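You operate a simulated robot arm through the tools that you are given. There is no shell and no other tool. Be economical: measure what you need, move in short steps, check, and stop when the job is done.

The job below is to be done with a simulated two-armed robot. You get a single attempt, and the scene is never put back.

Task
Change the roller rack over to the black coil and wind 2 loops.
Fine: wind the blue strip back first, its coil to the grey tray; clamp open for the change, then shut; lock on.

The check looks at the end state, three seconds after you hand in, the way a careful person would. Anything else that was tipped, shoved, dropped, spilled or broken makes it a failure.

Robot
Two 7-joint arms with three-finger grippers on one trunk, on a base that drives. Base frame: it is fixed to the floor where the robot stands at the start and does not move with it; the origin is under the middle of the robot, x ahead of it, y to its left, z up. Readings come in mm, degrees, newtons and seconds.
The left shoulder is at the start at [30, 124, 1033], the right one opposite. With the tool pointing down near the work surface each hand reaches from about 100 to 780 mm from the robot's upright axis, wherever it stands, measured 20 degrees to its own side. Places, roughly: inside of the grey tray [-1300, -100, 800]; lock switch [500, 0, 800]; loop knob [500, -100, 800]; rack clamp lever [600, 0, 900]; steel dish [600, 200, 800]. Payload 2.2 kg a hand.
Tool frame (each hand has its own): the origin (TCP) lies between the finger pads and is the grasp point; the fingertips stand 28 mm ahead of it; z points along the fingers, y is the line along which they close. Largest opening 102 mm; the body of the gripper starts 71 mm behind the TCP.
Orientation is told as [roll, pitch, yaw] about the base's x, y, z axes, in that order, counted from this pose: with the fingers straight down and closing along the base's y, the tool's x points along the base's -x, its y along +y and its z along -z.

Tools
- The arms move only by the tool jog_arm. It takes "left_series", "right_series" or both (then of equal length, played together; a hand with none holds still); each is a list that holds one entry, the list of rows, each a list of 7 numbers: the opening, from 0 (shut) to 1 (fully open), then the shift along the tool's x, y, z in mm, then the turn, a rotation vector about the tool's x, y, z in degrees. In form: [[[claw, dx, dy, dz, rx, ry, rz], ...]]. A call has 1 to 20 rows; each row shifts and turns the commanded pose from where the row before left it, along the tool's axes as they then stand. A row lasts 0.2 s, in which the tool goes at most 50 mm and 8.6 degrees; a call with a longer step from one row to the next is refused whole, and so is a gripper value outside its range. A pose out of reach is approached as far as the arm can. The call stops where the force on the tool passes 60 N (or 10 N more than at its start, if that is more) or the arm is blocked; 0.2 s more then pass. The fingers move at their own pace and stop on an object; they squeeze with about 43 N. The grip force told is the motor's: it shows also when the fingers shut on nothing. Time passes only in rows, and 0.2 s behind the last, so rows that do not move let the fingers close. The reply holds the time, the measured pose of the TCP, the force on the tool along the base axes, the opening and the grip force, in the units named above and with some noise, with the torque about the TCP (base axes, N m) and any sound that the robot's microphone picked up.
- Cameras (640 x 400 px; columns grow to the right, rows downward): "scene" is now at [41.2, 14.3, 1740.8]; the picture's right is [0.21, -0.98, 0.00], its down [-0.81, -0.17, -0.56] and it looks along [0.55, 0.12, -0.83] (base axes); focal length 275 px, centre (320, 200). "left" rides on the left gripper at [72, 38, -86] in its tool frame; the picture's right is [-0.46, 0.89, 0.00], its down [-0.60, -0.32, -0.73] and it looks along [-0.65, -0.34, 0.68] (tool axes); focal length 256 px, centre (320, 200). "right" rides on the right gripper at [69, 44, -86] in its tool frame; the picture's right is [-0.53, 0.85, 0.00], its down [-0.58, -0.36, -0.73] and it looks along [-0.62, -0.39, 0.68] (tool axes); focal length 256 px, centre (320, 200). There is no depth. A picture from a camera that has moved, and an enlarged one, comes with that camera's place and axes in the base frame and with its lens.
- camera(camera): a new picture of that camera. The clock stands still meanwhile.
- slide_trunk(by): slides the trunk up (or, below 0, down) by that many mm; the arms and the scene camera ride with it, the base frame stays. It gives what a move gives, with no picture.
- base_move(legs): drives the robot by 1 to 6 legs, each [ahead, left, turn to the left] in mm, mm and degrees, along the robot's own axes; the way and the turn of a leg run together, so that a leg with both is an arc; at most 1500 mm and 180 degrees a leg. The arms and the cameras ride along, it lands a little off, and it stops where it bumps. It gives what a move gives.
- turn_head(pan, tilt): turns the head with the scene camera to pan (to the left, within 143 degrees either way) and tilt (down, from -29 to 69), counted from straight ahead of the robot. It gives what a move gives.
- zoom(camera, box): a new picture of the part [left, top, right, bottom] of that camera's present view, enlarged. The clock stands still meanwhile.
- hand_in(): hands the job in; it is judged then, once.

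Go step by step. Nothing tells you exact positions but the pictures and the camera data: compare them with the known pose of the tool, close in by small moves and look again before you grip or let go. The budget is 120 turns and 88 pictures, counting those below and the enlarged ones. Unless the task says otherwise, let go and move clear before handing in, and close with one line.

The tools are called after "Call:" as a command line: name --argument value ..., lists and objects as JSON in quotes. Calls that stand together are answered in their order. jog_arm: Moves the arms, as the interface text tells. Its arguments: {"type":"object","properties":{"left_series":{"type":"array"},"right_series":{"type":"array"}},"required":[]} The other tools are called the same way: slide_trunk (by) slides the trunk up or down; base_move (legs) drives the base; turn_head (pan, tilt) turns the head that bears the scene camera; camera (camera) takes a picture; zoom (camera, box) takes an enlarged picture of a part of a camera's view; hand_in () hands the job in.

At the start:

```text
clock: 0.0
left_ee_pos: [615.1, 288.9, 1211.8]
left_tool_rot: [0.0, 0.1, 0.0]
left_wrist_force: [0.8, 0.9, -0.3]
left_ft_torque: [-0.02, 0.0, 0.02]
left_opening: 101.9
left_gripper_force: 0.1
right_ee_pos: [387.8, -156.0, 1231.1]
right_tool_rot: [0.0, 0.0, 0.0]
right_wrist_force: [0.6, 1.4, 0.0]
right_ft_torque: [0.0, -0.02, 0.0]
right_opening: 101.9
right_gripper_force: 0.0
trunk travel left (down, up): [-275.0, 265.0]
robot x, y, heading: [-0.6, -1.2, -0.1]
head pan, tilt: [11.9, 55.8]
```

scene: 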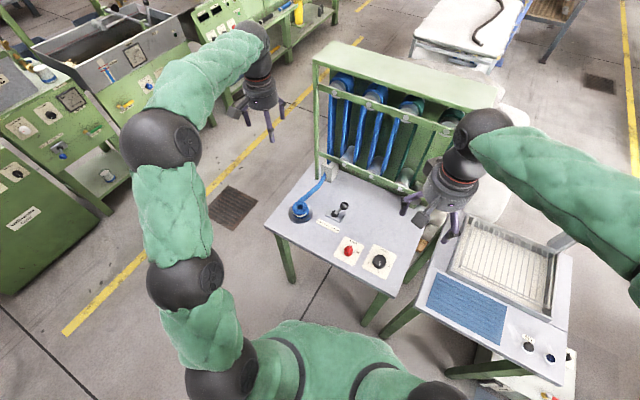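
right: 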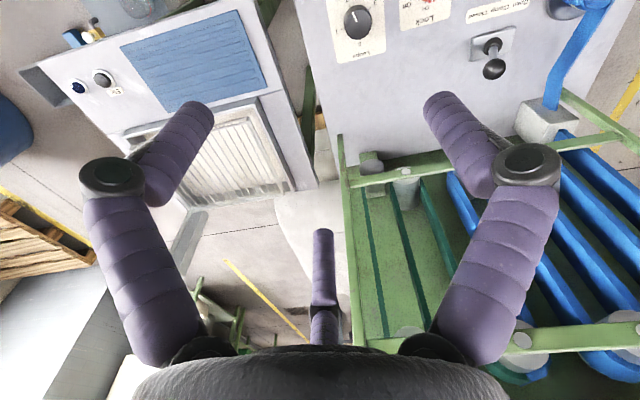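
left: 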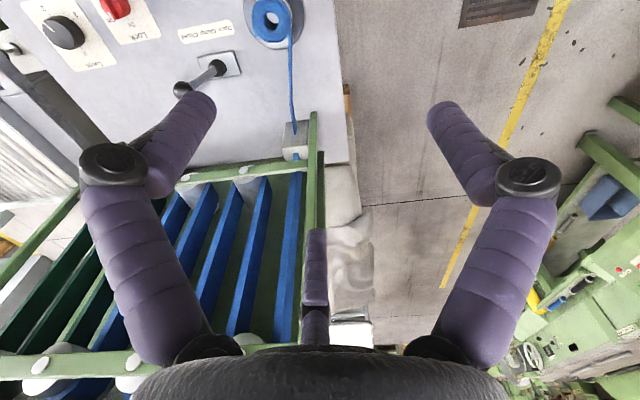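

I see a bench with a roller rack, a blue coil in the dish, a clamp lever, a red lock switch and a loop knob. First I take closer looks at the panel and the rack.

Call:
zoom --camera "scene" --box '[260, 150, 440, 290]'

Call:
zoom --camera "scene" --box '[300, 40, 520, 200]'

Call:
zoom --camera "left" --box '[20, 0, 340, 200]'

```text
2.86 times, centred on (350, 220) of scene
camera zoom: at [41.2, 14.3, 1740.8], right [0.21, -0.98, 0.0], down [-0.81, -0.17, -0.56], along [0.55, 0.12, -0.83], focal length 787 px, centre (234, 143)
```

zoom: 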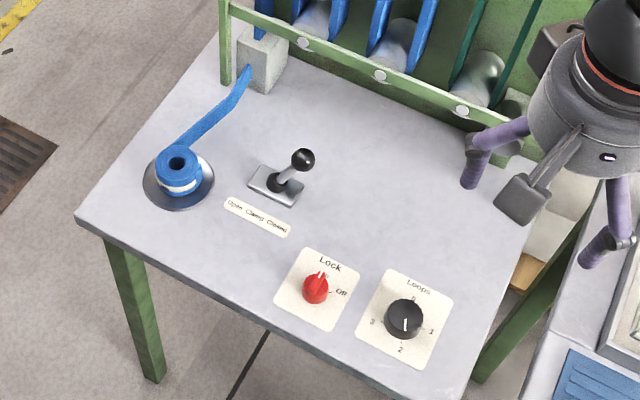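

```text
2.50 times, centred on (410, 120) of scene
camera zoom: at [41.2, 14.3, 1740.8], right [0.21, -0.98, 0.0], down [-0.81, -0.17, -0.56], along [0.55, 0.12, -0.83], focal length 689 px, centre (95, 400)
```

zoom: 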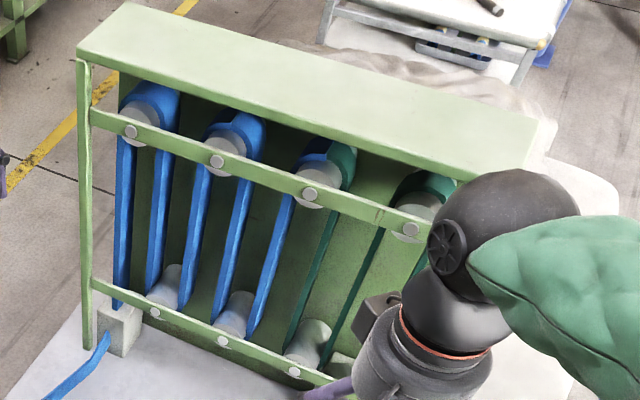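

```text
2.00 times, centred on (180, 100) of left
camera zoom: at [543.1, 327.0, 1297.8], right [0.46, 0.89, 0.0], down [0.6, -0.32, 0.73], along [0.65, -0.34, -0.68], focal length 512 px, centre (600, 400)
```

zoom: 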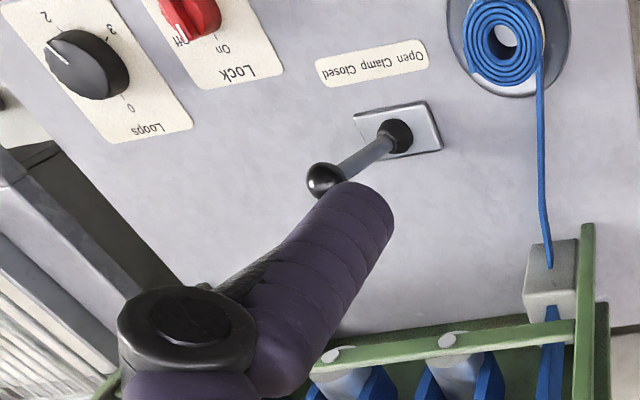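

The rack holds the blue strip. Next I look around for the black coil and the grey tray.

Call:
turn_head --pan 140 --tilt 35

Call:
camera --camera "scene"

Call:
turn_head --pan -140 --tilt 35

Call:
camera --camera "scene"

Call:
turn_head --pan -60 --tilt 40

Call:
camera --camera "scene"

```text
clock: 2.1
left_ee_pos: [614.8, 287.3, 1213.2]
left_tool_rot: [0.1, 0.0, 0.1]
left_wrist_force: [0.7, -0.2, -0.1]
left_ft_torque: [-0.03, 0.0, 0.0]
left_opening: 102.0
left_gripper_force: 0.2
right_ee_pos: [387.6, -156.0, 1230.0]
right_tool_rot: [-0.1, -0.1, 0.0]
right_wrist_force: [-0.8, 0.6, 0.2]
right_ft_torque: [-0.01, -0.02, 0.02]
right_opening: 102.0
right_gripper_force: 0.2
trunk travel left (down, up): [-275.0, 265.0]
robot x, y, heading: [3.7, 0.8, 0.2]
head pan, tilt: [140.0, 35.0]
```

```text
81 pictures are left
camera scene: at [-95.9, 56.3, 1770.1], right [0.64, 0.77, 0.0], down [0.44, -0.37, -0.82], along [-0.63, 0.53, -0.57], focal length 275 px, centre (320, 200)
```

scene: 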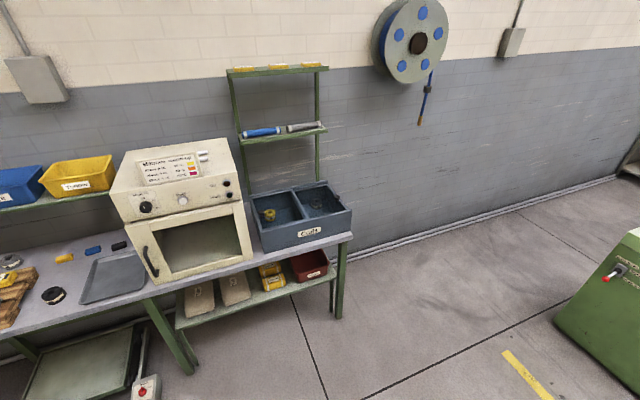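

```text
clock: 6.0
left_ee_pos: [614.3, 287.9, 1211.6]
left_tool_rot: [0.0, 0.0, 0.0]
left_wrist_force: [0.6, 1.3, 0.5]
left_ft_torque: [0.01, 0.01, 0.02]
left_opening: 101.8
left_gripper_force: 0.1
right_ee_pos: [387.2, -155.8, 1231.5]
right_tool_rot: [0.0, 0.0, 0.0]
right_wrist_force: [-0.2, 0.8, -0.2]
right_ft_torque: [-0.01, 0.01, 0.01]
right_opening: 101.7
right_gripper_force: 0.0
trunk travel left (down, up): [-275.0, 265.0]
robot x, y, heading: [-0.3, -1.0, 0.1]
head pan, tilt: [-140.0, 35.0]
```

```text
80 pictures are left
camera scene: at [-95.9, -57.0, 1770.1], right [-0.64, 0.77, 0.0], down [0.44, 0.37, -0.82], along [-0.63, -0.53, -0.57], focal length 275 px, centre (320, 200)
```

scene: 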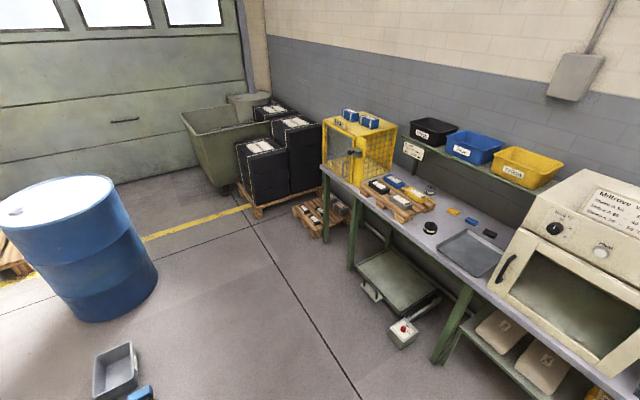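

```text
clock: 7.5
left_ee_pos: [615.9, 287.5, 1212.3]
left_tool_rot: [0.0, 0.0, 0.1]
left_wrist_force: [0.6, -1.0, -0.4]
left_ft_torque: [0.02, 0.02, 0.01]
left_opening: 101.9
left_gripper_force: 0.1
right_ee_pos: [387.9, -156.4, 1230.7]
right_tool_rot: [0.0, 0.0, 0.1]
right_wrist_force: [0.3, -0.1, -0.1]
right_ft_torque: [-0.01, 0.02, 0.0]
right_opening: 102.0
right_gripper_force: 0.1
trunk travel left (down, up): [-275.0, 265.0]
robot x, y, heading: [1.0, 3.7, -0.3]
head pan, tilt: [-60.0, 40.0]
```

```text
79 pictures are left
camera scene: at [13.9, -74.0, 1762.5], right [-0.87, -0.5, 0.0], down [-0.32, 0.56, -0.77], along [0.38, -0.66, -0.64], focal length 275 px, centre (320, 200)
```

scene: 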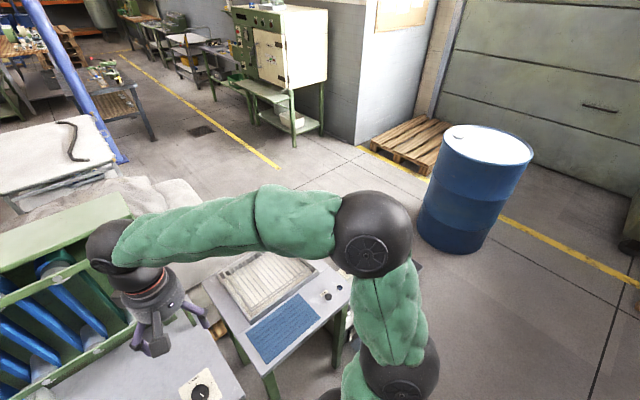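

The bench behind carries the grey tray and a round black item. I zoom in on it.

Call:
turn_head --pan -143 --tilt 40

Call:
zoom --camera "scene" --box '[330, 100, 530, 250]'

Call:
turn_head --pan 0 --tilt 60

Call:
camera --camera "scene"

```text
clock: 9.1
left_ee_pos: [615.1, 288.0, 1212.7]
left_tool_rot: [0.0, 0.0, 0.1]
left_wrist_force: [0.5, 0.1, -0.1]
left_ft_torque: [0.01, 0.0, 0.0]
left_opening: 101.9
left_gripper_force: 0.0
right_ee_pos: [386.4, -156.0, 1231.0]
right_tool_rot: [0.0, 0.0, 0.0]
right_wrist_force: [0.3, 0.5, -0.5]
right_ft_torque: [0.0, 0.04, 0.0]
right_opening: 102.2
right_gripper_force: 0.1
trunk travel left (down, up): [-275.0, 265.0]
robot x, y, heading: [-2.9, 0.3, 0.1]
head pan, tilt: [-143.0, 40.0]
```

```text
2.67 times, centred on (430, 175) of scene
camera zoom: at [-96.3, -51.6, 1762.5], right [-0.6, 0.8, 0.0], down [0.51, 0.39, -0.77], along [-0.61, -0.46, -0.64], focal length 734 px, centre (27, 267)
```

zoom: 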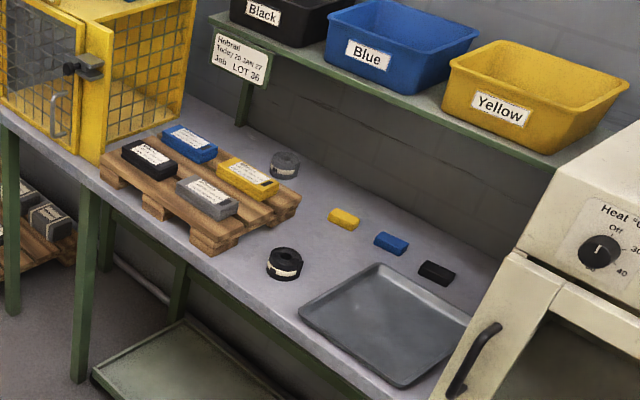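

```text
clock: 11.3
left_ee_pos: [614.5, 288.0, 1211.7]
left_tool_rot: [0.0, 0.0, 0.0]
left_wrist_force: [0.0, 0.1, -0.4]
left_ft_torque: [0.04, 0.03, 0.02]
left_opening: 102.1
left_gripper_force: 0.1
right_ee_pos: [388.1, -155.7, 1230.3]
right_tool_rot: [0.0, 0.0, 0.0]
right_wrist_force: [-0.1, -0.7, 0.3]
right_ft_torque: [0.01, -0.03, -0.02]
right_opening: 102.1
right_gripper_force: 0.1
trunk travel left (down, up): [-275.0, 265.0]
robot x, y, heading: [1.3, 2.0, 0.1]
head pan, tilt: [0.0, 60.0]
```

```text
77 pictures are left
camera scene: at [38.2, -0.4, 1735.8], right [0.0, -1.0, 0.0], down [-0.87, 0.0, -0.5], along [0.5, 0.0, -0.87], focal length 275 px, centre (320, 200)
```

scene: 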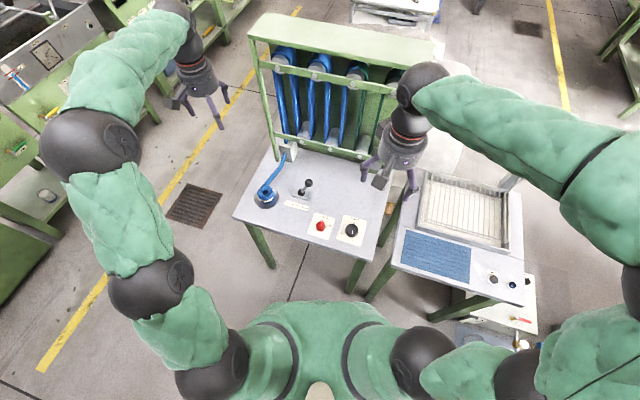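

The black coil lies next to the pallet at about [-1310, -318], and the tray is at about [-1295, -110]. Now I take detailed views of the front panel.

Call:
zoom --camera "scene" --box '[300, 205, 370, 250]'

Call:
zoom --camera "scene" --box '[240, 140, 340, 215]'

```text
8.89 times, centred on (335, 228) of scene
camera zoom: at [38.2, -0.4, 1735.8], right [0.0, -1.0, 0.0], down [-0.87, 0.0, -0.5], along [0.5, 0.0, -0.87], focal length 2448 px, centre (187, -44)
```

zoom: 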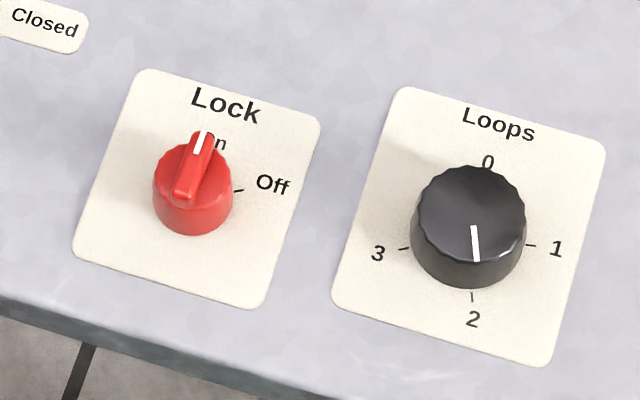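

```text
5.33 times, centred on (290, 178) of scene
camera zoom: at [38.2, -0.4, 1735.8], right [0.0, -1.0, 0.0], down [-0.87, 0.0, -0.5], along [0.5, 0.0, -0.87], focal length 1469 px, centre (480, 320)
```

zoom: 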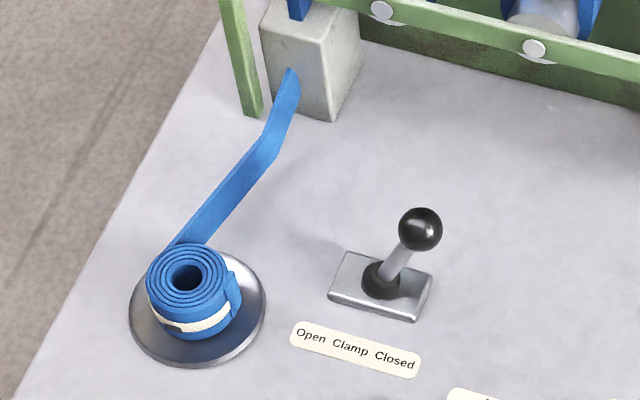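

Lock is On, Loops at 2, and the lever sits at Closed. The lock knob is near [461, -2], so I bring the right hand above it with the fingers across the red bar.

Call:
jog_arm --right_series '[[[0.6, -9.1, 19.25, 38.9, 0, 0, 0], [0.6, -9.1, 19.25, 38.9, 0, 0, 0], [0.6, -9.1, 19.25, 38.9, 0, 0, 0], [0.6, -9.1, 19.25, 38.9, 0, 0, 0], [0.6, -9.1, 19.25, 38.9, 0, 0, 0], [0.6, -9.1, 19.25, 38.9, 0, 0, 0], [0.6, -9.1, 19.25, 38.9, 0, 0, 0], [0.6, -9.1, 19.25, 38.9, 0, 0, 0], [0.6, 0, 0, 0, 0, 0, 6], [0.6, 0, 0, 0, 0, 0, 6], [0.6, 0, 0, 0, 0, 0, 6], [0.6, 0, 0, 0, 0, 0, 0]]]'

Call:
camera --camera "right"

Call:
zoom --camera "scene" --box '[260, 150, 420, 250]'

```text
clock: 13.9
left_ee_pos: [614.9, 289.4, 1211.7]
left_tool_rot: [0.1, 0.1, 0.0]
left_wrist_force: [0.6, 0.6, -0.5]
left_ft_torque: [0.01, -0.01, -0.02]
left_opening: 102.1
left_gripper_force: 0.0
right_ee_pos: [459.9, -2.1, 919.2]
right_tool_rot: [0.0, 0.1, -18.0]
right_wrist_force: [-0.7, 0.6, 0.5]
right_ft_torque: [0.02, -0.01, 0.02]
right_opening: 61.2
right_gripper_force: 0.0
trunk travel left (down, up): [-275.0, 265.0]
robot x, y, heading: [3.6, -0.3, -0.3]
head pan, tilt: [0.0, 60.0]
```

```text
74 pictures are left
camera right: at [408.0, 59.8, 1006.8], right [0.77, 0.64, 0.0], down [0.44, -0.53, 0.73], along [0.47, -0.56, -0.68], focal length 256 px, centre (320, 200)
```

right: 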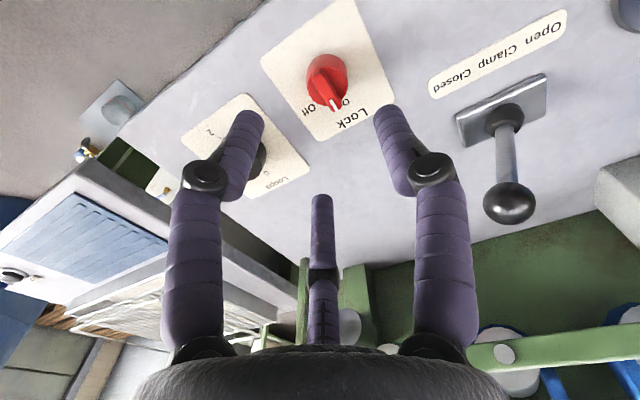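

```text
4.00 times, centred on (340, 200) of scene
camera zoom: at [38.5, -0.1, 1735.7], right [0.0, -1.0, 0.0], down [-0.87, 0.0, -0.5], along [0.5, 0.0, -0.87], focal length 1102 px, centre (240, 200)
```

zoom: 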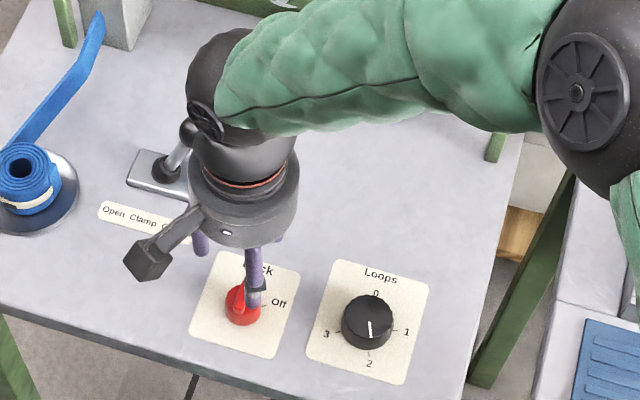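

The lock knob sits nearly below the tool. I descend part way and look again.

Call:
jog_arm --right_series '[[[0.5, 0, 0, 25, 0, 0, 0], [0.5, 0, 0, 25, 0, 0, 0], [0.5, 0, 0, 0, 0, 0, 0]]]'

Call:
camera --camera "right"

Call:
zoom --camera "scene" --box '[290, 190, 370, 240]'

```text
clock: 14.7
left_ee_pos: [614.1, 288.8, 1212.3]
left_tool_rot: [0.0, -0.1, 0.0]
left_wrist_force: [-0.4, -0.5, 0.2]
left_ft_torque: [0.0, 0.0, 0.0]
left_opening: 102.1
left_gripper_force: 0.0
right_ee_pos: [460.1, -1.3, 869.8]
right_tool_rot: [0.0, 0.0, -18.0]
right_wrist_force: [-0.1, 0.7, 0.4]
right_ft_torque: [0.02, -0.02, -0.01]
right_opening: 51.1
right_gripper_force: 0.0
trunk travel left (down, up): [-275.0, 265.0]
robot x, y, heading: [1.6, -1.8, -0.0]
head pan, tilt: [0.0, 60.0]
```

```text
72 pictures are left
camera right: at [408.1, 61.1, 955.6], right [0.77, 0.64, 0.0], down [0.44, -0.53, 0.73], along [0.47, -0.56, -0.68], focal length 256 px, centre (320, 200)
```

right: 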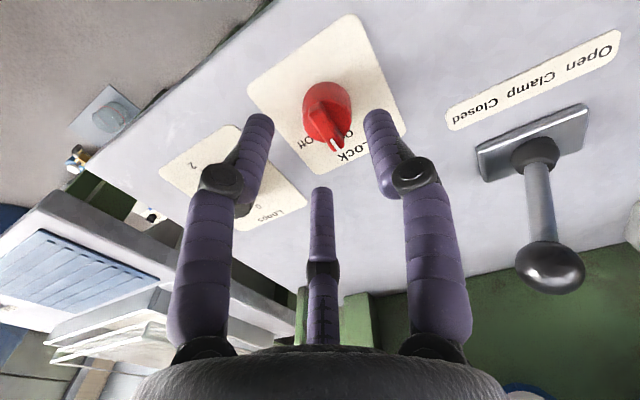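

```text
8.00 times, centred on (330, 215) of scene
camera zoom: at [37.9, -0.2, 1735.8], right [0.0, -1.0, 0.0], down [-0.87, 0.0, -0.5], along [0.5, 0.0, -0.87], focal length 2203 px, centre (240, 80)
```

zoom: 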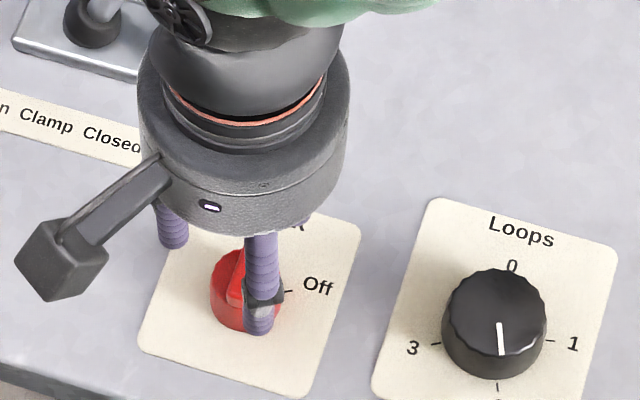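

The knob appears centred to within a few mm. I nudge toward +y, lower the fingers around it and close gently to feel the contact.

Call:
jog_arm --right_series '[[[0.6, 0, 2, 15, 0, 0, 0], [0.6, 0, 0, 12, 0, 0, 0], [0.6, 0, 0, 0, 0, 0, 0]]]'

Call:
camera --camera "right"

Call:
zoom --camera "scene" --box '[290, 190, 370, 240]'

```text
clock: 15.5
left_ee_pos: [615.2, 288.7, 1211.7]
left_tool_rot: [0.0, 0.0, 0.0]
left_wrist_force: [0.0, 0.4, 0.1]
left_ft_torque: [0.0, 0.02, -0.04]
left_opening: 101.8
left_gripper_force: 0.0
right_ee_pos: [460.1, -0.2, 842.3]
right_tool_rot: [0.0, 0.1, -18.0]
right_wrist_force: [0.2, -0.1, 0.2]
right_ft_torque: [-0.02, 0.03, 0.01]
right_opening: 60.9
right_gripper_force: 0.1
trunk travel left (down, up): [-275.0, 265.0]
robot x, y, heading: [1.0, -2.5, 0.1]
head pan, tilt: [0.0, 60.0]
```

```text
70 pictures are left
camera right: at [408.1, 62.5, 928.6], right [0.77, 0.64, 0.0], down [0.44, -0.53, 0.73], along [0.47, -0.56, -0.68], focal length 256 px, centre (320, 200)
```

right: 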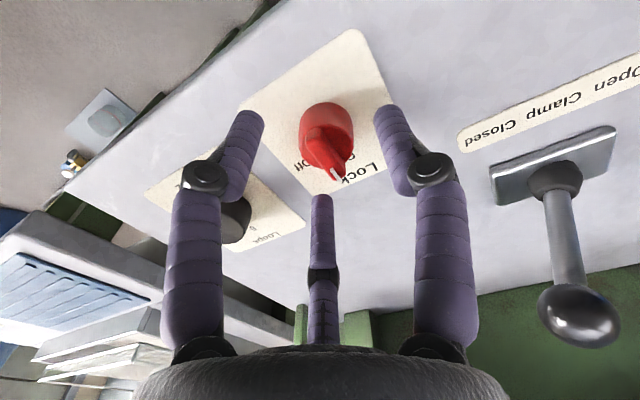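

```text
8.00 times, centred on (330, 215) of scene
camera zoom: at [38.2, -0.3, 1735.8], right [0.0, -1.0, 0.0], down [-0.87, 0.0, -0.5], along [0.5, 0.0, -0.87], focal length 2203 px, centre (240, 80)
```

zoom: 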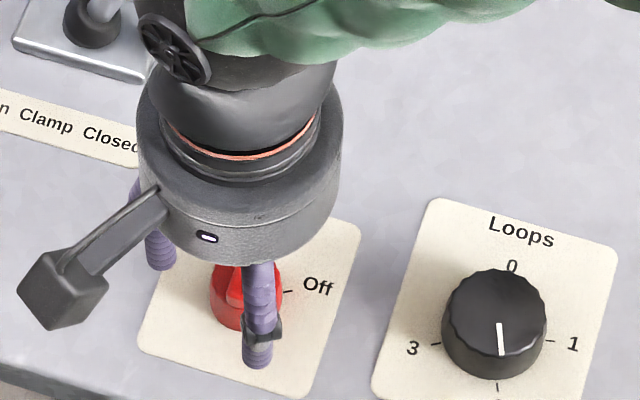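

I need finer alignment, so I take an enlarged wrist picture.

Call:
zoom --camera "right" --box '[230, 70, 410, 215]'

```text
2.76 times, centred on (320, 142) of right
camera zoom: at [408.1, 62.5, 928.6], right [0.77, 0.64, 0.0], down [0.44, -0.53, 0.73], along [0.47, -0.56, -0.68], focal length 706 px, centre (320, 359)
```

zoom: 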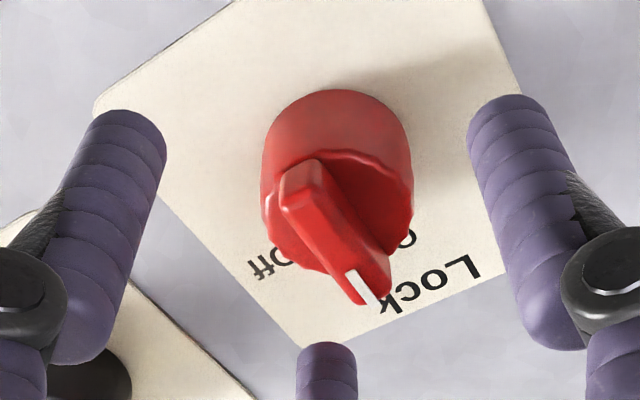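

The plate is at about z 790 and the knob centre at about [466, 0]. I shift 6 mm, lower and close.

Call:
jog_arm --right_series '[[[0.6, -5.9, 1.4, 0, 0, 0, 0], [0.6, 0, 0, 7, 0, 0, 0], [0.6, 0, 0, 7, 0, 0, 0], [0.3, 0, 0, 0, 0, 0, 0], [0.2, 0, 0, 0, 0, 0, 0], [0.0, 0, 0, 0, 0, 0, 0], [0.0, 0, 0, 0, 0, 0, 0]]]'

Call:
zoom --camera "right" --box '[230, 70, 410, 215]'

```text
clock: 17.1
left_ee_pos: [614.8, 286.1, 1212.5]
left_tool_rot: [0.1, 0.0, 0.0]
left_wrist_force: [-0.5, 0.8, 0.3]
left_ft_torque: [0.0, -0.01, 0.01]
left_opening: 101.8
left_gripper_force: 0.1
right_ee_pos: [466.9, -3.0, 827.8]
right_tool_rot: [0.0, 0.1, -17.9]
right_wrist_force: [7.1, -19.9, 2.2]
right_ft_torque: [-1.31, 0.11, 0.0]
right_opening: 31.4
right_gripper_force: 45.3
trunk travel left (down, up): [-275.0, 265.0]
robot x, y, heading: [-0.7, 0.6, -0.0]
head pan, tilt: [0.0, 60.0]
```

```text
2.76 times, centred on (320, 142) of right
camera zoom: at [415.5, 59.8, 914.1], right [0.77, 0.64, 0.0], down [0.44, -0.53, 0.73], along [0.47, -0.56, -0.68], focal length 706 px, centre (320, 359)
```

zoom: 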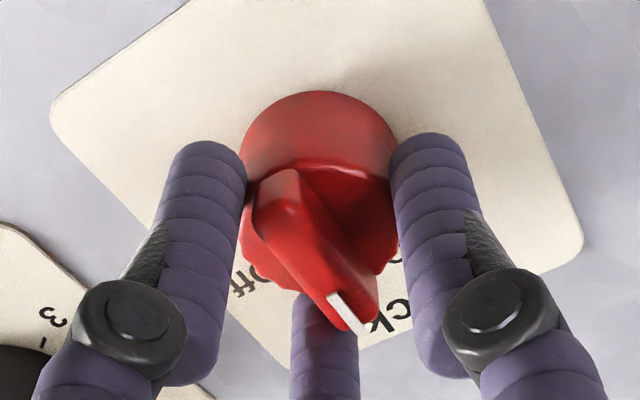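

The knob is gripped at 31 mm. Now I turn it clockwise toward Off.

Call:
jog_arm --right_series '[[[0, 0.5, -3, 0, 0, 0, 0], [0, 0, 0, 0, 0, 0, 8], [0, 0, 0, 0, 0, 0, 8], [0, 0, 0, 0, 0, 0, 8], [0, 0, 0, 0, 0, 0, 8], [0, 0, 0, 0, 0, 0, 8], [0, 0, 0, 0, 0, 0, 8], [0, 0, 0, 0, 0, 0, 0]]]'

Call:
zoom --camera "right" --box '[230, 70, 410, 215]'

```text
clock: 18.9
left_ee_pos: [617.8, 288.4, 1209.4]
left_tool_rot: [-0.1, 0.2, 0.0]
left_wrist_force: [-0.3, 0.4, -0.3]
left_ft_torque: [-0.02, 0.01, 0.01]
left_opening: 102.0
left_gripper_force: 0.1
right_ee_pos: [467.1, -2.7, 827.9]
right_tool_rot: [-0.1, 0.1, -66.0]
right_wrist_force: [19.2, -2.8, -21.8]
right_ft_torque: [0.18, -0.44, -0.01]
right_opening: 31.5
right_gripper_force: 45.7
trunk travel left (down, up): [-275.0, 265.0]
robot x, y, heading: [3.0, 0.5, 0.2]
head pan, tilt: [0.0, 60.0]
```

```text
2.76 times, centred on (320, 142) of right
camera zoom: at [479.7, 77.4, 914.4], right [0.99, -0.15, 0.0], down [-0.1, -0.68, 0.73], along [-0.11, -0.72, -0.68], focal length 706 px, centre (320, 359)
```

zoom: 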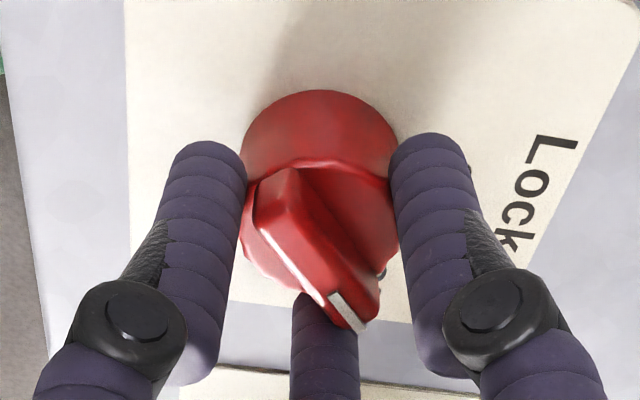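

The knob followed by 48°. I open the fingers and look whether it points at Off.

Call:
jog_arm --right_series '[[[0.6, 0, 0, 0, 0, 0, 0], [0.6, 0, 0, 0, 0, 0, 0], [0.6, 0, 0, -30, 0, 0, 0], [0.6, 0, 0, -40, 0, 0, 0], [0.6, 0, 0, 0, 0, 0, 0]]]'

Call:
zoom --camera "right" --box '[200, 40, 440, 190]'

```text
clock: 20.1
left_ee_pos: [614.2, 287.9, 1211.6]
left_tool_rot: [-0.1, 0.0, 0.0]
left_wrist_force: [0.5, -0.5, 0.4]
left_ft_torque: [0.0, 0.0, 0.0]
left_opening: 102.2
left_gripper_force: 0.0
right_ee_pos: [465.7, -1.7, 900.5]
right_tool_rot: [-0.1, 0.1, -66.0]
right_wrist_force: [0.2, -0.6, -0.1]
right_ft_torque: [-0.01, 0.06, 0.0]
right_opening: 61.5
right_gripper_force: 0.1
trunk travel left (down, up): [-275.0, 265.0]
robot x, y, heading: [-0.6, 1.4, 0.1]
head pan, tilt: [0.0, 60.0]
```

```text
2.67 times, centred on (320, 115) of right
camera zoom: at [477.1, 78.7, 986.7], right [0.99, -0.14, 0.0], down [-0.1, -0.68, 0.73], along [-0.11, -0.72, -0.68], focal length 683 px, centre (320, 427)
```

zoom: 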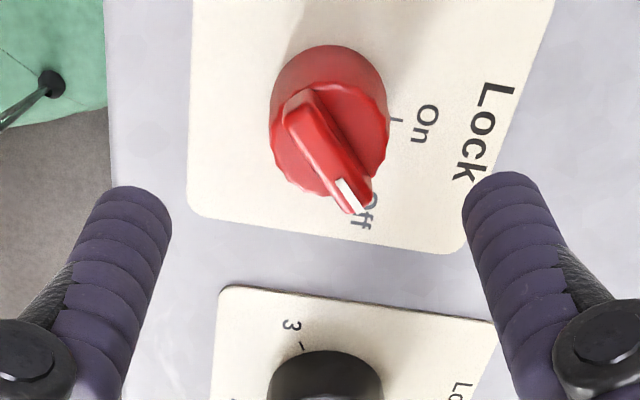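

It is near Off but perhaps about 10° short. I regrip and turn a little more until it resists.

Call:
jog_arm --right_series '[[[0.6, 0, 0, 40, 0, 0, 0], [0.6, 0, 0, 32, 0, 0, 0], [0.3, 0, 0, 0, 0, 0, 0], [0.0, 0, 0, 0, 0, 0, 0], [0.0, 0, 0, 0, 0, 0, 0], [0, 0, 0, 0, 0, 0, 6], [0, 0, 0, 0, 0, 0, 6], [0, 0, 0, 0, 0, 0, 0]]]'

Call:
zoom --camera "right" --box '[230, 70, 410, 215]'

```text
clock: 21.9
left_ee_pos: [615.0, 288.1, 1211.8]
left_tool_rot: [0.0, -0.1, 0.0]
left_wrist_force: [-0.9, -0.2, 0.2]
left_ft_torque: [0.03, 0.02, -0.03]
left_opening: 102.0
left_gripper_force: 0.1
right_ee_pos: [467.8, -2.1, 828.2]
right_tool_rot: [0.1, 0.1, -78.2]
right_wrist_force: [12.6, -6.8, 8.0]
right_ft_torque: [-0.2, -0.54, -0.02]
right_opening: 31.5
right_gripper_force: 45.2
trunk travel left (down, up): [-275.0, 265.0]
robot x, y, heading: [-0.8, 1.1, -0.1]
head pan, tilt: [0.0, 60.0]
```

```text
2.76 times, centred on (320, 142) of right
camera zoom: at [495.7, 73.2, 915.0], right [0.94, -0.35, 0.0], down [-0.24, -0.64, 0.73], along [-0.25, -0.68, -0.68], focal length 706 px, centre (320, 359)
```

zoom: 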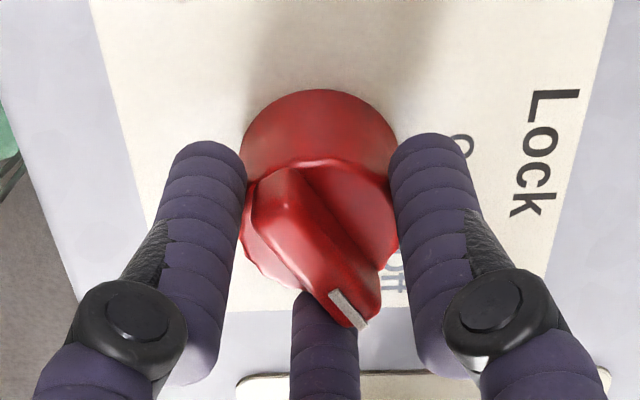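

The lock has turned 60°. I release, lift, move above the loop knob and check both.

Call:
jog_arm --right_series '[[[0.6, 0, 0, 0, 0, 0, 0], [0.6, 0, 0, 0, 0, 0, 0], [0.6, 0, 0, -35, 0, 0, 0], [0.7, 0, 0, -35, 0, 0, 0], [0.7, -35.9, -13.8, 0, 0, 0, 0], [0.7, -35.9, -13.8, 0, 0, 0, 0], [0.7, -35.9, -13.8, 0, 0, 0, 0], [0.7, 0, 0, 0, 0, 0, 0]]]'

Call:
zoom --camera "scene" --box '[290, 190, 370, 250]'

Call:
camera --camera "right"

```text
clock: 23.7
left_ee_pos: [614.8, 289.0, 1211.5]
left_tool_rot: [0.0, 0.1, 0.1]
left_wrist_force: [-0.5, 0.1, 0.5]
left_ft_torque: [-0.05, 0.0, 0.01]
left_opening: 101.9
left_gripper_force: 0.0
right_ee_pos: [445.7, -115.9, 897.9]
right_tool_rot: [0.0, -0.1, -78.1]
right_wrist_force: [-0.8, 0.9, -0.2]
right_ft_torque: [-0.03, -0.01, 0.03]
right_opening: 71.3
right_gripper_force: 0.0
trunk travel left (down, up): [-275.0, 265.0]
robot x, y, heading: [-2.2, -2.5, -0.0]
head pan, tilt: [0.0, 60.0]
```

```text
6.67 times, centred on (330, 220) of scene
camera zoom: at [38.6, 0.6, 1735.7], right [0.0, -1.0, 0.0], down [-0.87, 0.0, -0.5], along [0.5, 0.0, -0.87], focal length 1836 px, centre (253, 67)
```

zoom: 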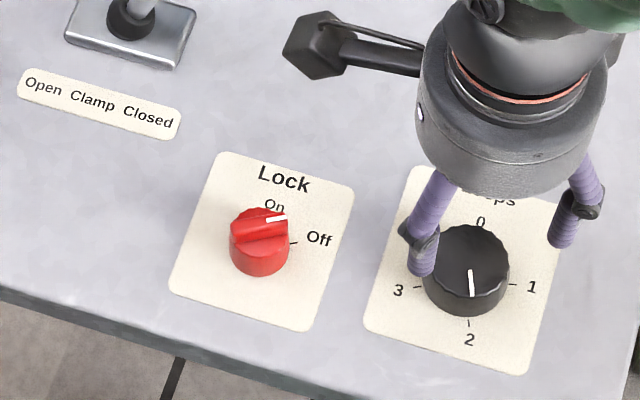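

```text
62 pictures are left
camera right: at [474.2, -40.2, 983.1], right [0.94, -0.35, 0.0], down [-0.24, -0.64, 0.73], along [-0.25, -0.69, -0.68], focal length 256 px, centre (320, 200)
```

right: 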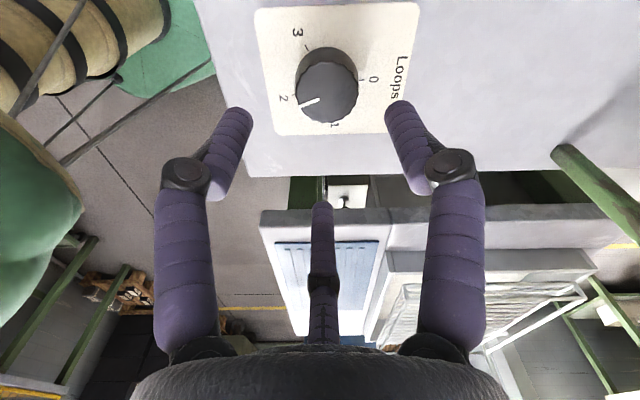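

Lock points to Off. The loop knob centre is at about [451, -116.5]. I lower over it and grip.

Call:
jog_arm --right_series '[[[0.75, -2, 4.7, 0, 0, 0, 0], [0.75, 0, 0, 35, 0, 0, 0], [0.75, 0, 0, 20, 0, 0, 0], [0.75, 0, 0, 12, 0, 0, 0], [0.5, 0, 0, 0, 0, 0, 0], [0.3, 0, 0, 0, 0, 0, 0], [0, 0, 0, 0, 0, 0, 0], [0, 0, 0, 0, 0, 0, 0]]]'

Call:
zoom --camera "right" --box '[230, 70, 410, 215]'

```text
clock: 25.5
left_ee_pos: [614.0, 287.4, 1211.5]
left_tool_rot: [0.0, 0.0, -0.1]
left_wrist_force: [-0.5, 0.3, -0.5]
left_ft_torque: [0.03, 0.01, 0.0]
left_opening: 101.7
left_gripper_force: 0.0
right_ee_pos: [450.6, -117.5, 828.4]
right_tool_rot: [-0.1, 0.0, -78.0]
right_wrist_force: [-5.3, -13.1, 3.5]
right_ft_torque: [-0.33, 0.4, 0.01]
right_opening: 44.6
right_gripper_force: 42.7
trunk travel left (down, up): [-275.0, 265.0]
robot x, y, heading: [1.6, -0.9, -0.0]
head pan, tilt: [0.0, 60.0]
```

```text
2.76 times, centred on (320, 142) of right
camera zoom: at [479.5, -41.9, 914.8], right [0.94, -0.35, 0.0], down [-0.24, -0.64, 0.73], along [-0.25, -0.69, -0.68], focal length 706 px, centre (320, 359)
```

zoom: 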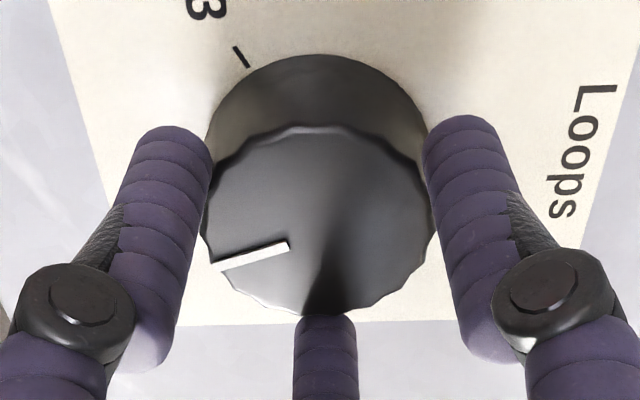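

The knob is gripped at 44.6 mm. I turn it counterclockwise 2→0, starting with 86° toward 1.

Call:
jog_arm --right_series '[[[0, 0, 0, 0, 0, 0, -8.6], [0, 0, 0, 0, 0, 0, -8.6], [0, 0, 0, 0, 0, 0, -8.6], [0, 0, 0, 0, 0, 0, -8.6], [0, 0, 0, 0, 0, 0, -8.6], [0, 0, 0, 0, 0, 0, -8.6], [0, 0, 0, 0, 0, 0, -8.6], [0, 0, 0, 0, 0, 0, -8.6], [0, 0, 0, 0, 0, 0, -8.6], [0, 0, 0, 0, 0, 0, -8.6], [0, 0, 0, 0, 0, 0, 0]]]'

Call:
camera --camera "scene"

```text
clock: 27.9
left_ee_pos: [613.4, 288.8, 1212.4]
left_tool_rot: [-0.1, 0.0, 0.0]
left_wrist_force: [0.2, -0.4, 0.0]
left_ft_torque: [0.02, -0.01, 0.03]
left_opening: 102.1
left_gripper_force: 0.0
right_ee_pos: [450.4, -117.9, 830.1]
right_tool_rot: [0.1, 0.2, 8.1]
right_wrist_force: [-18.2, -6.2, -10.7]
right_ft_torque: [-0.26, 0.43, 0.0]
right_opening: 44.1
right_gripper_force: 44.7
trunk travel left (down, up): [-275.0, 265.0]
robot x, y, heading: [-1.2, -4.5, -0.2]
head pan, tilt: [0.0, 60.0]
```

```text
60 pictures are left
camera scene: at [36.9, -1.4, 1735.7], right [0.0, -1.0, 0.0], down [-0.87, 0.0, -0.5], along [0.5, 0.0, -0.87], focal length 275 px, centre (320, 200)
```

scene: 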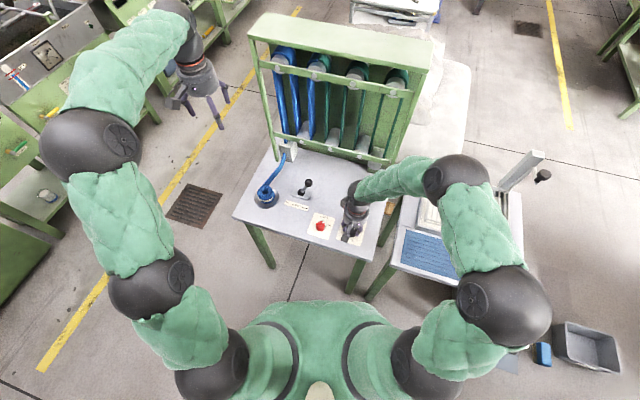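

The blue loops are going down, so it works. I turn on to 0.

Call:
jog_arm --right_series '[[[0, 0, 0, 0, 0, 0, -8.5], [0, 0, 0, 0, 0, 0, -8.5], [0, 0, 0, 0, 0, 0, -8.5], [0, 0, 0, 0, 0, 0, -8.5], [0, 0, 0, 0, 0, 0, -8.5], [0, 0, 0, 0, 0, 0, -8.5], [0, 0, 0, 0, 0, 0, -8.5], [0, 0, 0, 0, 0, 0, -8.5], [0, 0, 0, 0, 0, 0, -8.5], [0, 0, 0, 0, 0, 0, -8.5], [0, 0, 0, 0, 0, 0, -8.5], [0, 0, 0, 0, 0, 0, 0]]]'

Call:
zoom --camera "scene" --box '[230, 10, 440, 250]'

Call:
zoom --camera "right" --box '[200, 60, 440, 220]'

```text
clock: 30.5
left_ee_pos: [612.3, 289.5, 1213.3]
left_tool_rot: [0.0, -0.1, 0.1]
left_wrist_force: [-0.3, 1.1, -0.4]
left_ft_torque: [0.0, -0.02, -0.03]
left_opening: 101.7
left_gripper_force: 0.0
right_ee_pos: [451.9, -118.7, 829.6]
right_tool_rot: [0.1, -0.1, 101.6]
right_wrist_force: [-22.3, -3.7, 4.2]
right_ft_torque: [-0.03, 0.87, -0.62]
right_opening: 44.2
right_gripper_force: 45.6
trunk travel left (down, up): [-275.0, 265.0]
robot x, y, heading: [0.1, -3.6, 0.1]
head pan, tilt: [0.0, 60.0]
```

```text
1.67 times, centred on (335, 130) of scene
camera zoom: at [35.3, -0.8, 1735.9], right [0.0, -1.0, 0.0], down [-0.87, 0.0, -0.5], along [0.5, 0.0, -0.87], focal length 459 px, centre (295, 317)
```

zoom: 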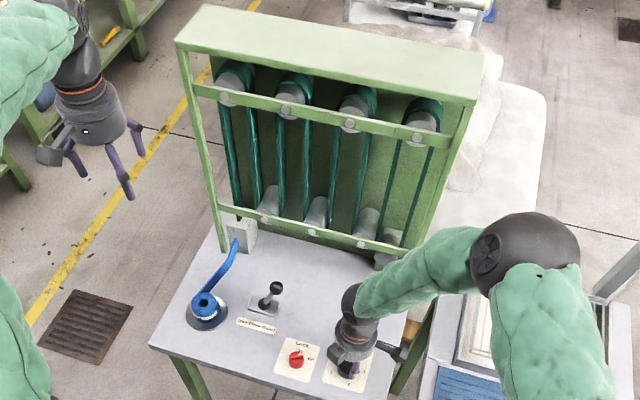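

```text
2.50 times, centred on (320, 140) of right
camera zoom: at [421.7, -194.8, 916.6], right [-0.94, 0.35, 0.0], down [0.24, 0.64, 0.73], along [0.26, 0.68, -0.68], focal length 640 px, centre (320, 350)
```

zoom: 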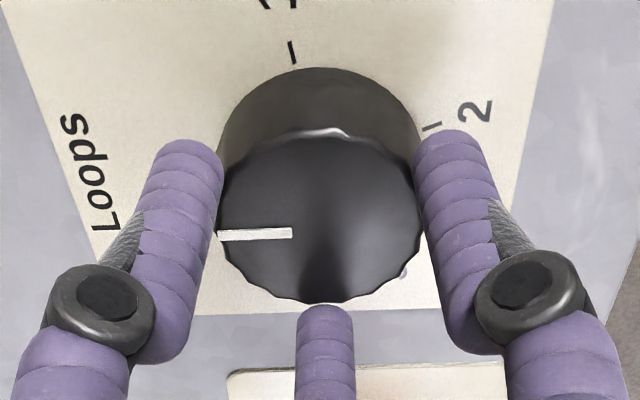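

All blue is off the rack and the knob is against its stop at 0. Next is the clamp lever: its ball is at about [602, 42, 883], so I lift and go above it.

Call:
jog_arm --right_series '[[[0.75, 0, 0, 0, 0, 0, 0], [0.75, 0, 0, 0, 0, 0, 0], [0.75, 0, 0, -40, 0, 0, 0], [0.75, 0, 0, -40, 0, 0, 0], [0.75, 0, 0, -40, 0, 0, 0], [0.75, 0, 0, -20, 0, 0, 0], [0.6, -25.5, -35.9, 0, 0, 0, 0], [0.6, -25.5, -35.9, 0, 0, 0, 0], [0.6, -25.5, -35.9, 0, 0, 0, 0], [0.6, -25.5, -35.9, 0, 0, 0, 0], [0.6, -25.5, -35.9, 0, 0, 0, 0], [0.6, 0, 0, 0, 0, 0, 0]]]'

Call:
camera --camera "right"

Call:
zoom --camera "scene" --box '[240, 130, 380, 250]'

```text
clock: 33.1
left_ee_pos: [615.5, 287.2, 1213.2]
left_tool_rot: [0.0, 0.0, -0.1]
left_wrist_force: [-0.6, -0.5, -0.5]
left_ft_torque: [0.01, -0.04, -0.04]
left_opening: 101.9
left_gripper_force: 0.1
right_ee_pos: [601.2, 42.3, 969.0]
right_tool_rot: [-0.1, -0.1, 101.5]
right_wrist_force: [-0.8, -0.3, -0.6]
right_ft_torque: [0.03, -0.01, -0.01]
right_opening: 61.3
right_gripper_force: 0.1
trunk travel left (down, up): [-275.0, 265.0]
robot x, y, heading: [3.7, -1.7, 0.1]
head pan, tilt: [0.0, 60.0]
```

```text
57 pictures are left
camera right: at [572.3, -34.3, 1055.1], right [-0.93, 0.35, 0.0], down [0.24, 0.64, 0.73], along [0.26, 0.68, -0.68], focal length 256 px, centre (320, 200)
```

right: 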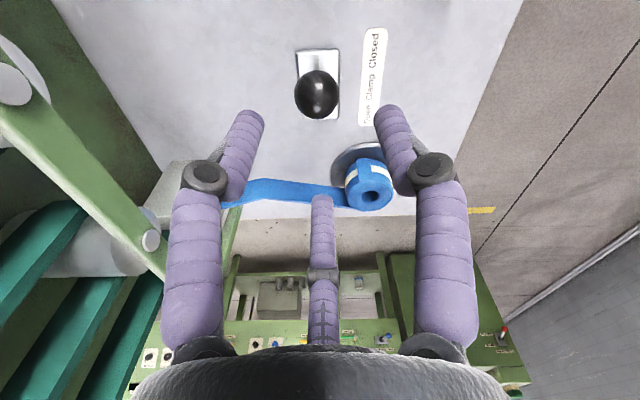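

```text
3.33 times, centred on (310, 190) of scene
camera zoom: at [37.4, -1.2, 1735.8], right [0.0, -1.0, 0.0], down [-0.87, 0.0, -0.5], along [0.5, 0.0, -0.87], focal length 918 px, centre (353, 233)
```

zoom: 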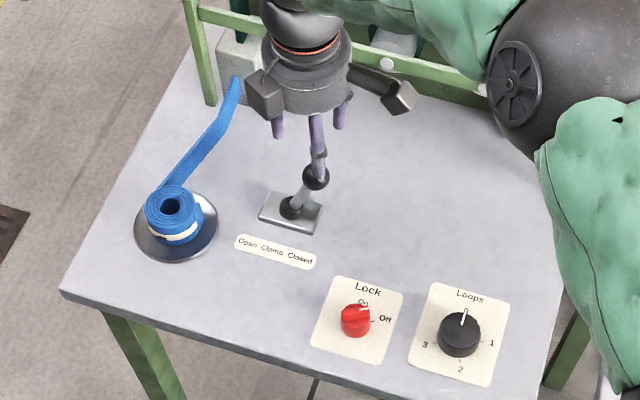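

The ball is centred under the tool. I cage it with half-open fingers and drag it toward Open.

Call:
jog_arm --right_series '[[[0.55, 0, 0, 30, 0, 0, 0], [0.55, 0, 0, 30, 0, 0, 0], [0.5, 0, 0, 22, 0, 0, 0], [0.45, 0, 0, 0, 0, 0, 0], [0.45, -13.2, -7.2, 0, 0, 0, 0], [0.45, -13.2, -7.2, -2, 0, 0, 0], [0.45, -13.2, -7.2, -1, 0, 0, 0], [0.45, -13.2, -7.2, 1, 0, 0, 0], [0.45, -13.2, -7.2, 2, 0, 0, 0], [0.45, 0, 0, 0, 0, 0, 0]]]'

Call:
zoom --camera "scene" --box '[240, 130, 380, 250]'

Call:
camera --camera "right"

```text
clock: 35.3
left_ee_pos: [614.1, 288.2, 1211.3]
left_tool_rot: [0.0, 0.1, 0.0]
left_wrist_force: [-0.2, -0.2, 0.5]
left_ft_torque: [0.03, 0.02, 0.02]
left_opening: 102.1
left_gripper_force: 0.1
right_ee_pos: [624.2, 114.9, 888.2]
right_tool_rot: [0.0, -0.1, 101.5]
right_wrist_force: [0.3, -0.7, 0.4]
right_ft_torque: [-0.01, -0.01, -0.02]
right_opening: 46.1
right_gripper_force: 0.0
trunk travel left (down, up): [-275.0, 265.0]
robot x, y, heading: [-0.6, -2.7, -0.2]
head pan, tilt: [0.0, 60.0]
```

```text
3.33 times, centred on (310, 190) of scene
camera zoom: at [38.0, -0.7, 1735.8], right [0.0, -1.0, 0.0], down [-0.87, 0.0, -0.5], along [0.5, 0.0, -0.87], focal length 918 px, centre (353, 233)
```

zoom: 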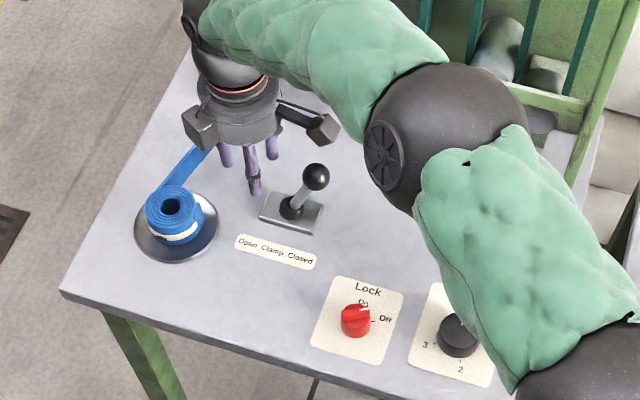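

```text
54 pictures are left
camera right: at [595.4, 38.4, 973.6], right [-0.93, 0.35, 0.0], down [0.24, 0.64, 0.73], along [0.26, 0.68, -0.68], focal length 256 px, centre (320, 200)
```

right: 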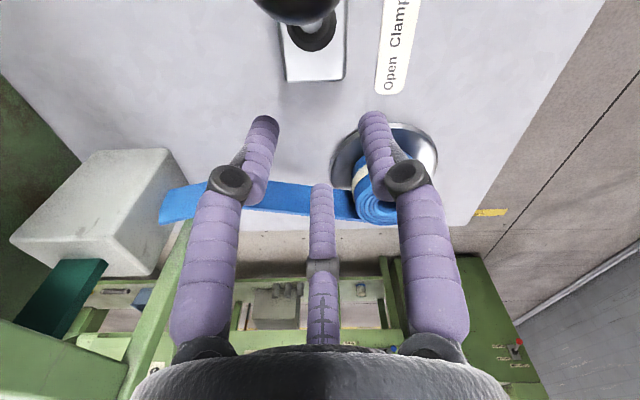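

The ball slipped between the two rear fingers, so the gap was too wide. I go back over it and close more tightly before dragging.

Call:
jog_arm --right_series '[[[0.5, 0, 0, -40, 0, 0, 0], [0.5, 0, 0, -40, 0, 0, 0], [0.5, 33.7, 17.1, 0, 0, 0, 0], [0.5, 33.7, 17.1, 0, 0, 0, 0], [0.5, 0, 0, 0, 0, 0, 0], [0.5, 0, 0, 40, 0, 0, 0], [0.5, 0, 0, 44, 0, 0, 0], [0.29, 0, 0, 0, 0, 0, 0], [0.29, 0, 0, 0, 0, 0, 0]]]'

Call:
camera --camera "right"

```text
clock: 37.3
left_ee_pos: [614.5, 288.8, 1212.1]
left_tool_rot: [0.0, 0.1, 0.0]
left_wrist_force: [0.4, 0.9, -0.2]
left_ft_torque: [-0.02, 0.02, -0.01]
left_opening: 101.9
left_gripper_force: 0.1
right_ee_pos: [605.6, 45.3, 882.8]
right_tool_rot: [0.1, 0.0, 101.6]
right_wrist_force: [-9.4, 0.5, -3.4]
right_ft_torque: [-0.05, -0.03, -0.07]
right_opening: 35.7
right_gripper_force: 5.0
trunk travel left (down, up): [-275.0, 265.0]
robot x, y, heading: [-1.9, -1.2, -0.1]
head pan, tilt: [0.0, 60.0]
```

```text
53 pictures are left
camera right: at [577.2, -30.9, 969.2], right [-0.94, 0.35, 0.0], down [0.24, 0.64, 0.73], along [0.26, 0.68, -0.68], focal length 256 px, centre (320, 200)
```

right: 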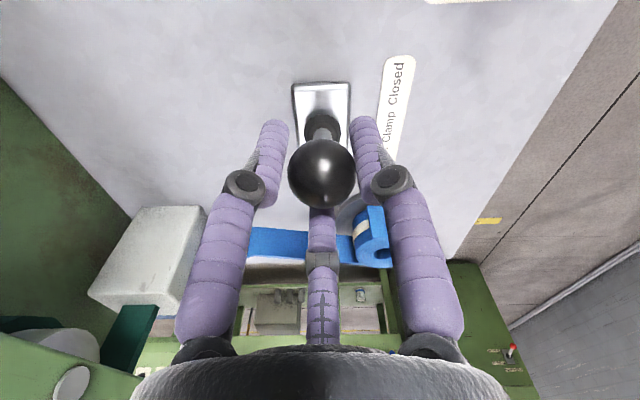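

The ball is now held. I drag it toward Open.

Call:
jog_arm --right_series '[[[0.3, -8.8, -4.8, -1.5, 0, 0, 0], [0.3, -8.8, -4.8, -1, 0, 0, 0], [0.3, -8.8, -4.8, -0.5, 0, 0, 0], [0.3, -8.8, -4.8, 0, 0, 0, 0], [0.3, -8.8, -4.8, 0.5, 0, 0, 0], [0.3, -8.8, -4.8, 1, 0, 0, 0], [0.3, -8.8, -4.8, 1.5, 0, 0, 0], [0.3, 0, 0, 0, 0, 0, 0]]]'

Call:
zoom --camera "scene" --box '[240, 130, 380, 250]'

```text
clock: 39.1
left_ee_pos: [614.7, 287.0, 1213.1]
left_tool_rot: [0.2, 0.0, -0.1]
left_wrist_force: [0.0, 0.6, 0.3]
left_ft_torque: [0.01, 0.01, 0.0]
left_opening: 102.0
left_gripper_force: 0.0
right_ee_pos: [625.6, 109.7, 883.2]
right_tool_rot: [0.2, 0.0, 101.5]
right_wrist_force: [-5.4, -13.8, -6.2]
right_ft_torque: [-1.19, 0.38, -0.01]
right_opening: 34.5
right_gripper_force: 45.1
trunk travel left (down, up): [-275.0, 265.0]
robot x, y, heading: [1.5, 1.0, -0.1]
head pan, tilt: [0.0, 60.0]
```

```text
3.33 times, centred on (310, 190) of scene
camera zoom: at [38.3, -2.2, 1735.6], right [0.0, -1.0, 0.0], down [-0.87, 0.0, -0.5], along [0.5, 0.0, -0.87], focal length 918 px, centre (353, 233)
```

zoom: 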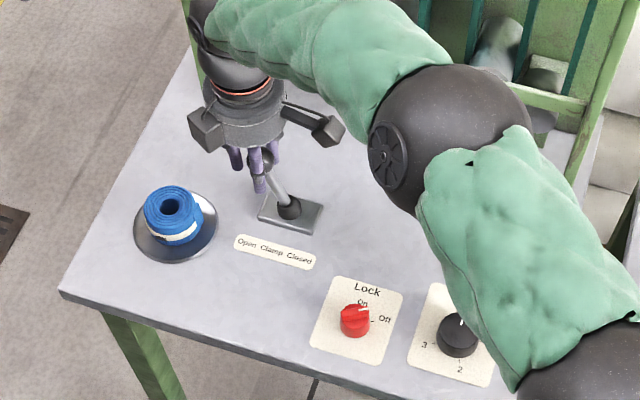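

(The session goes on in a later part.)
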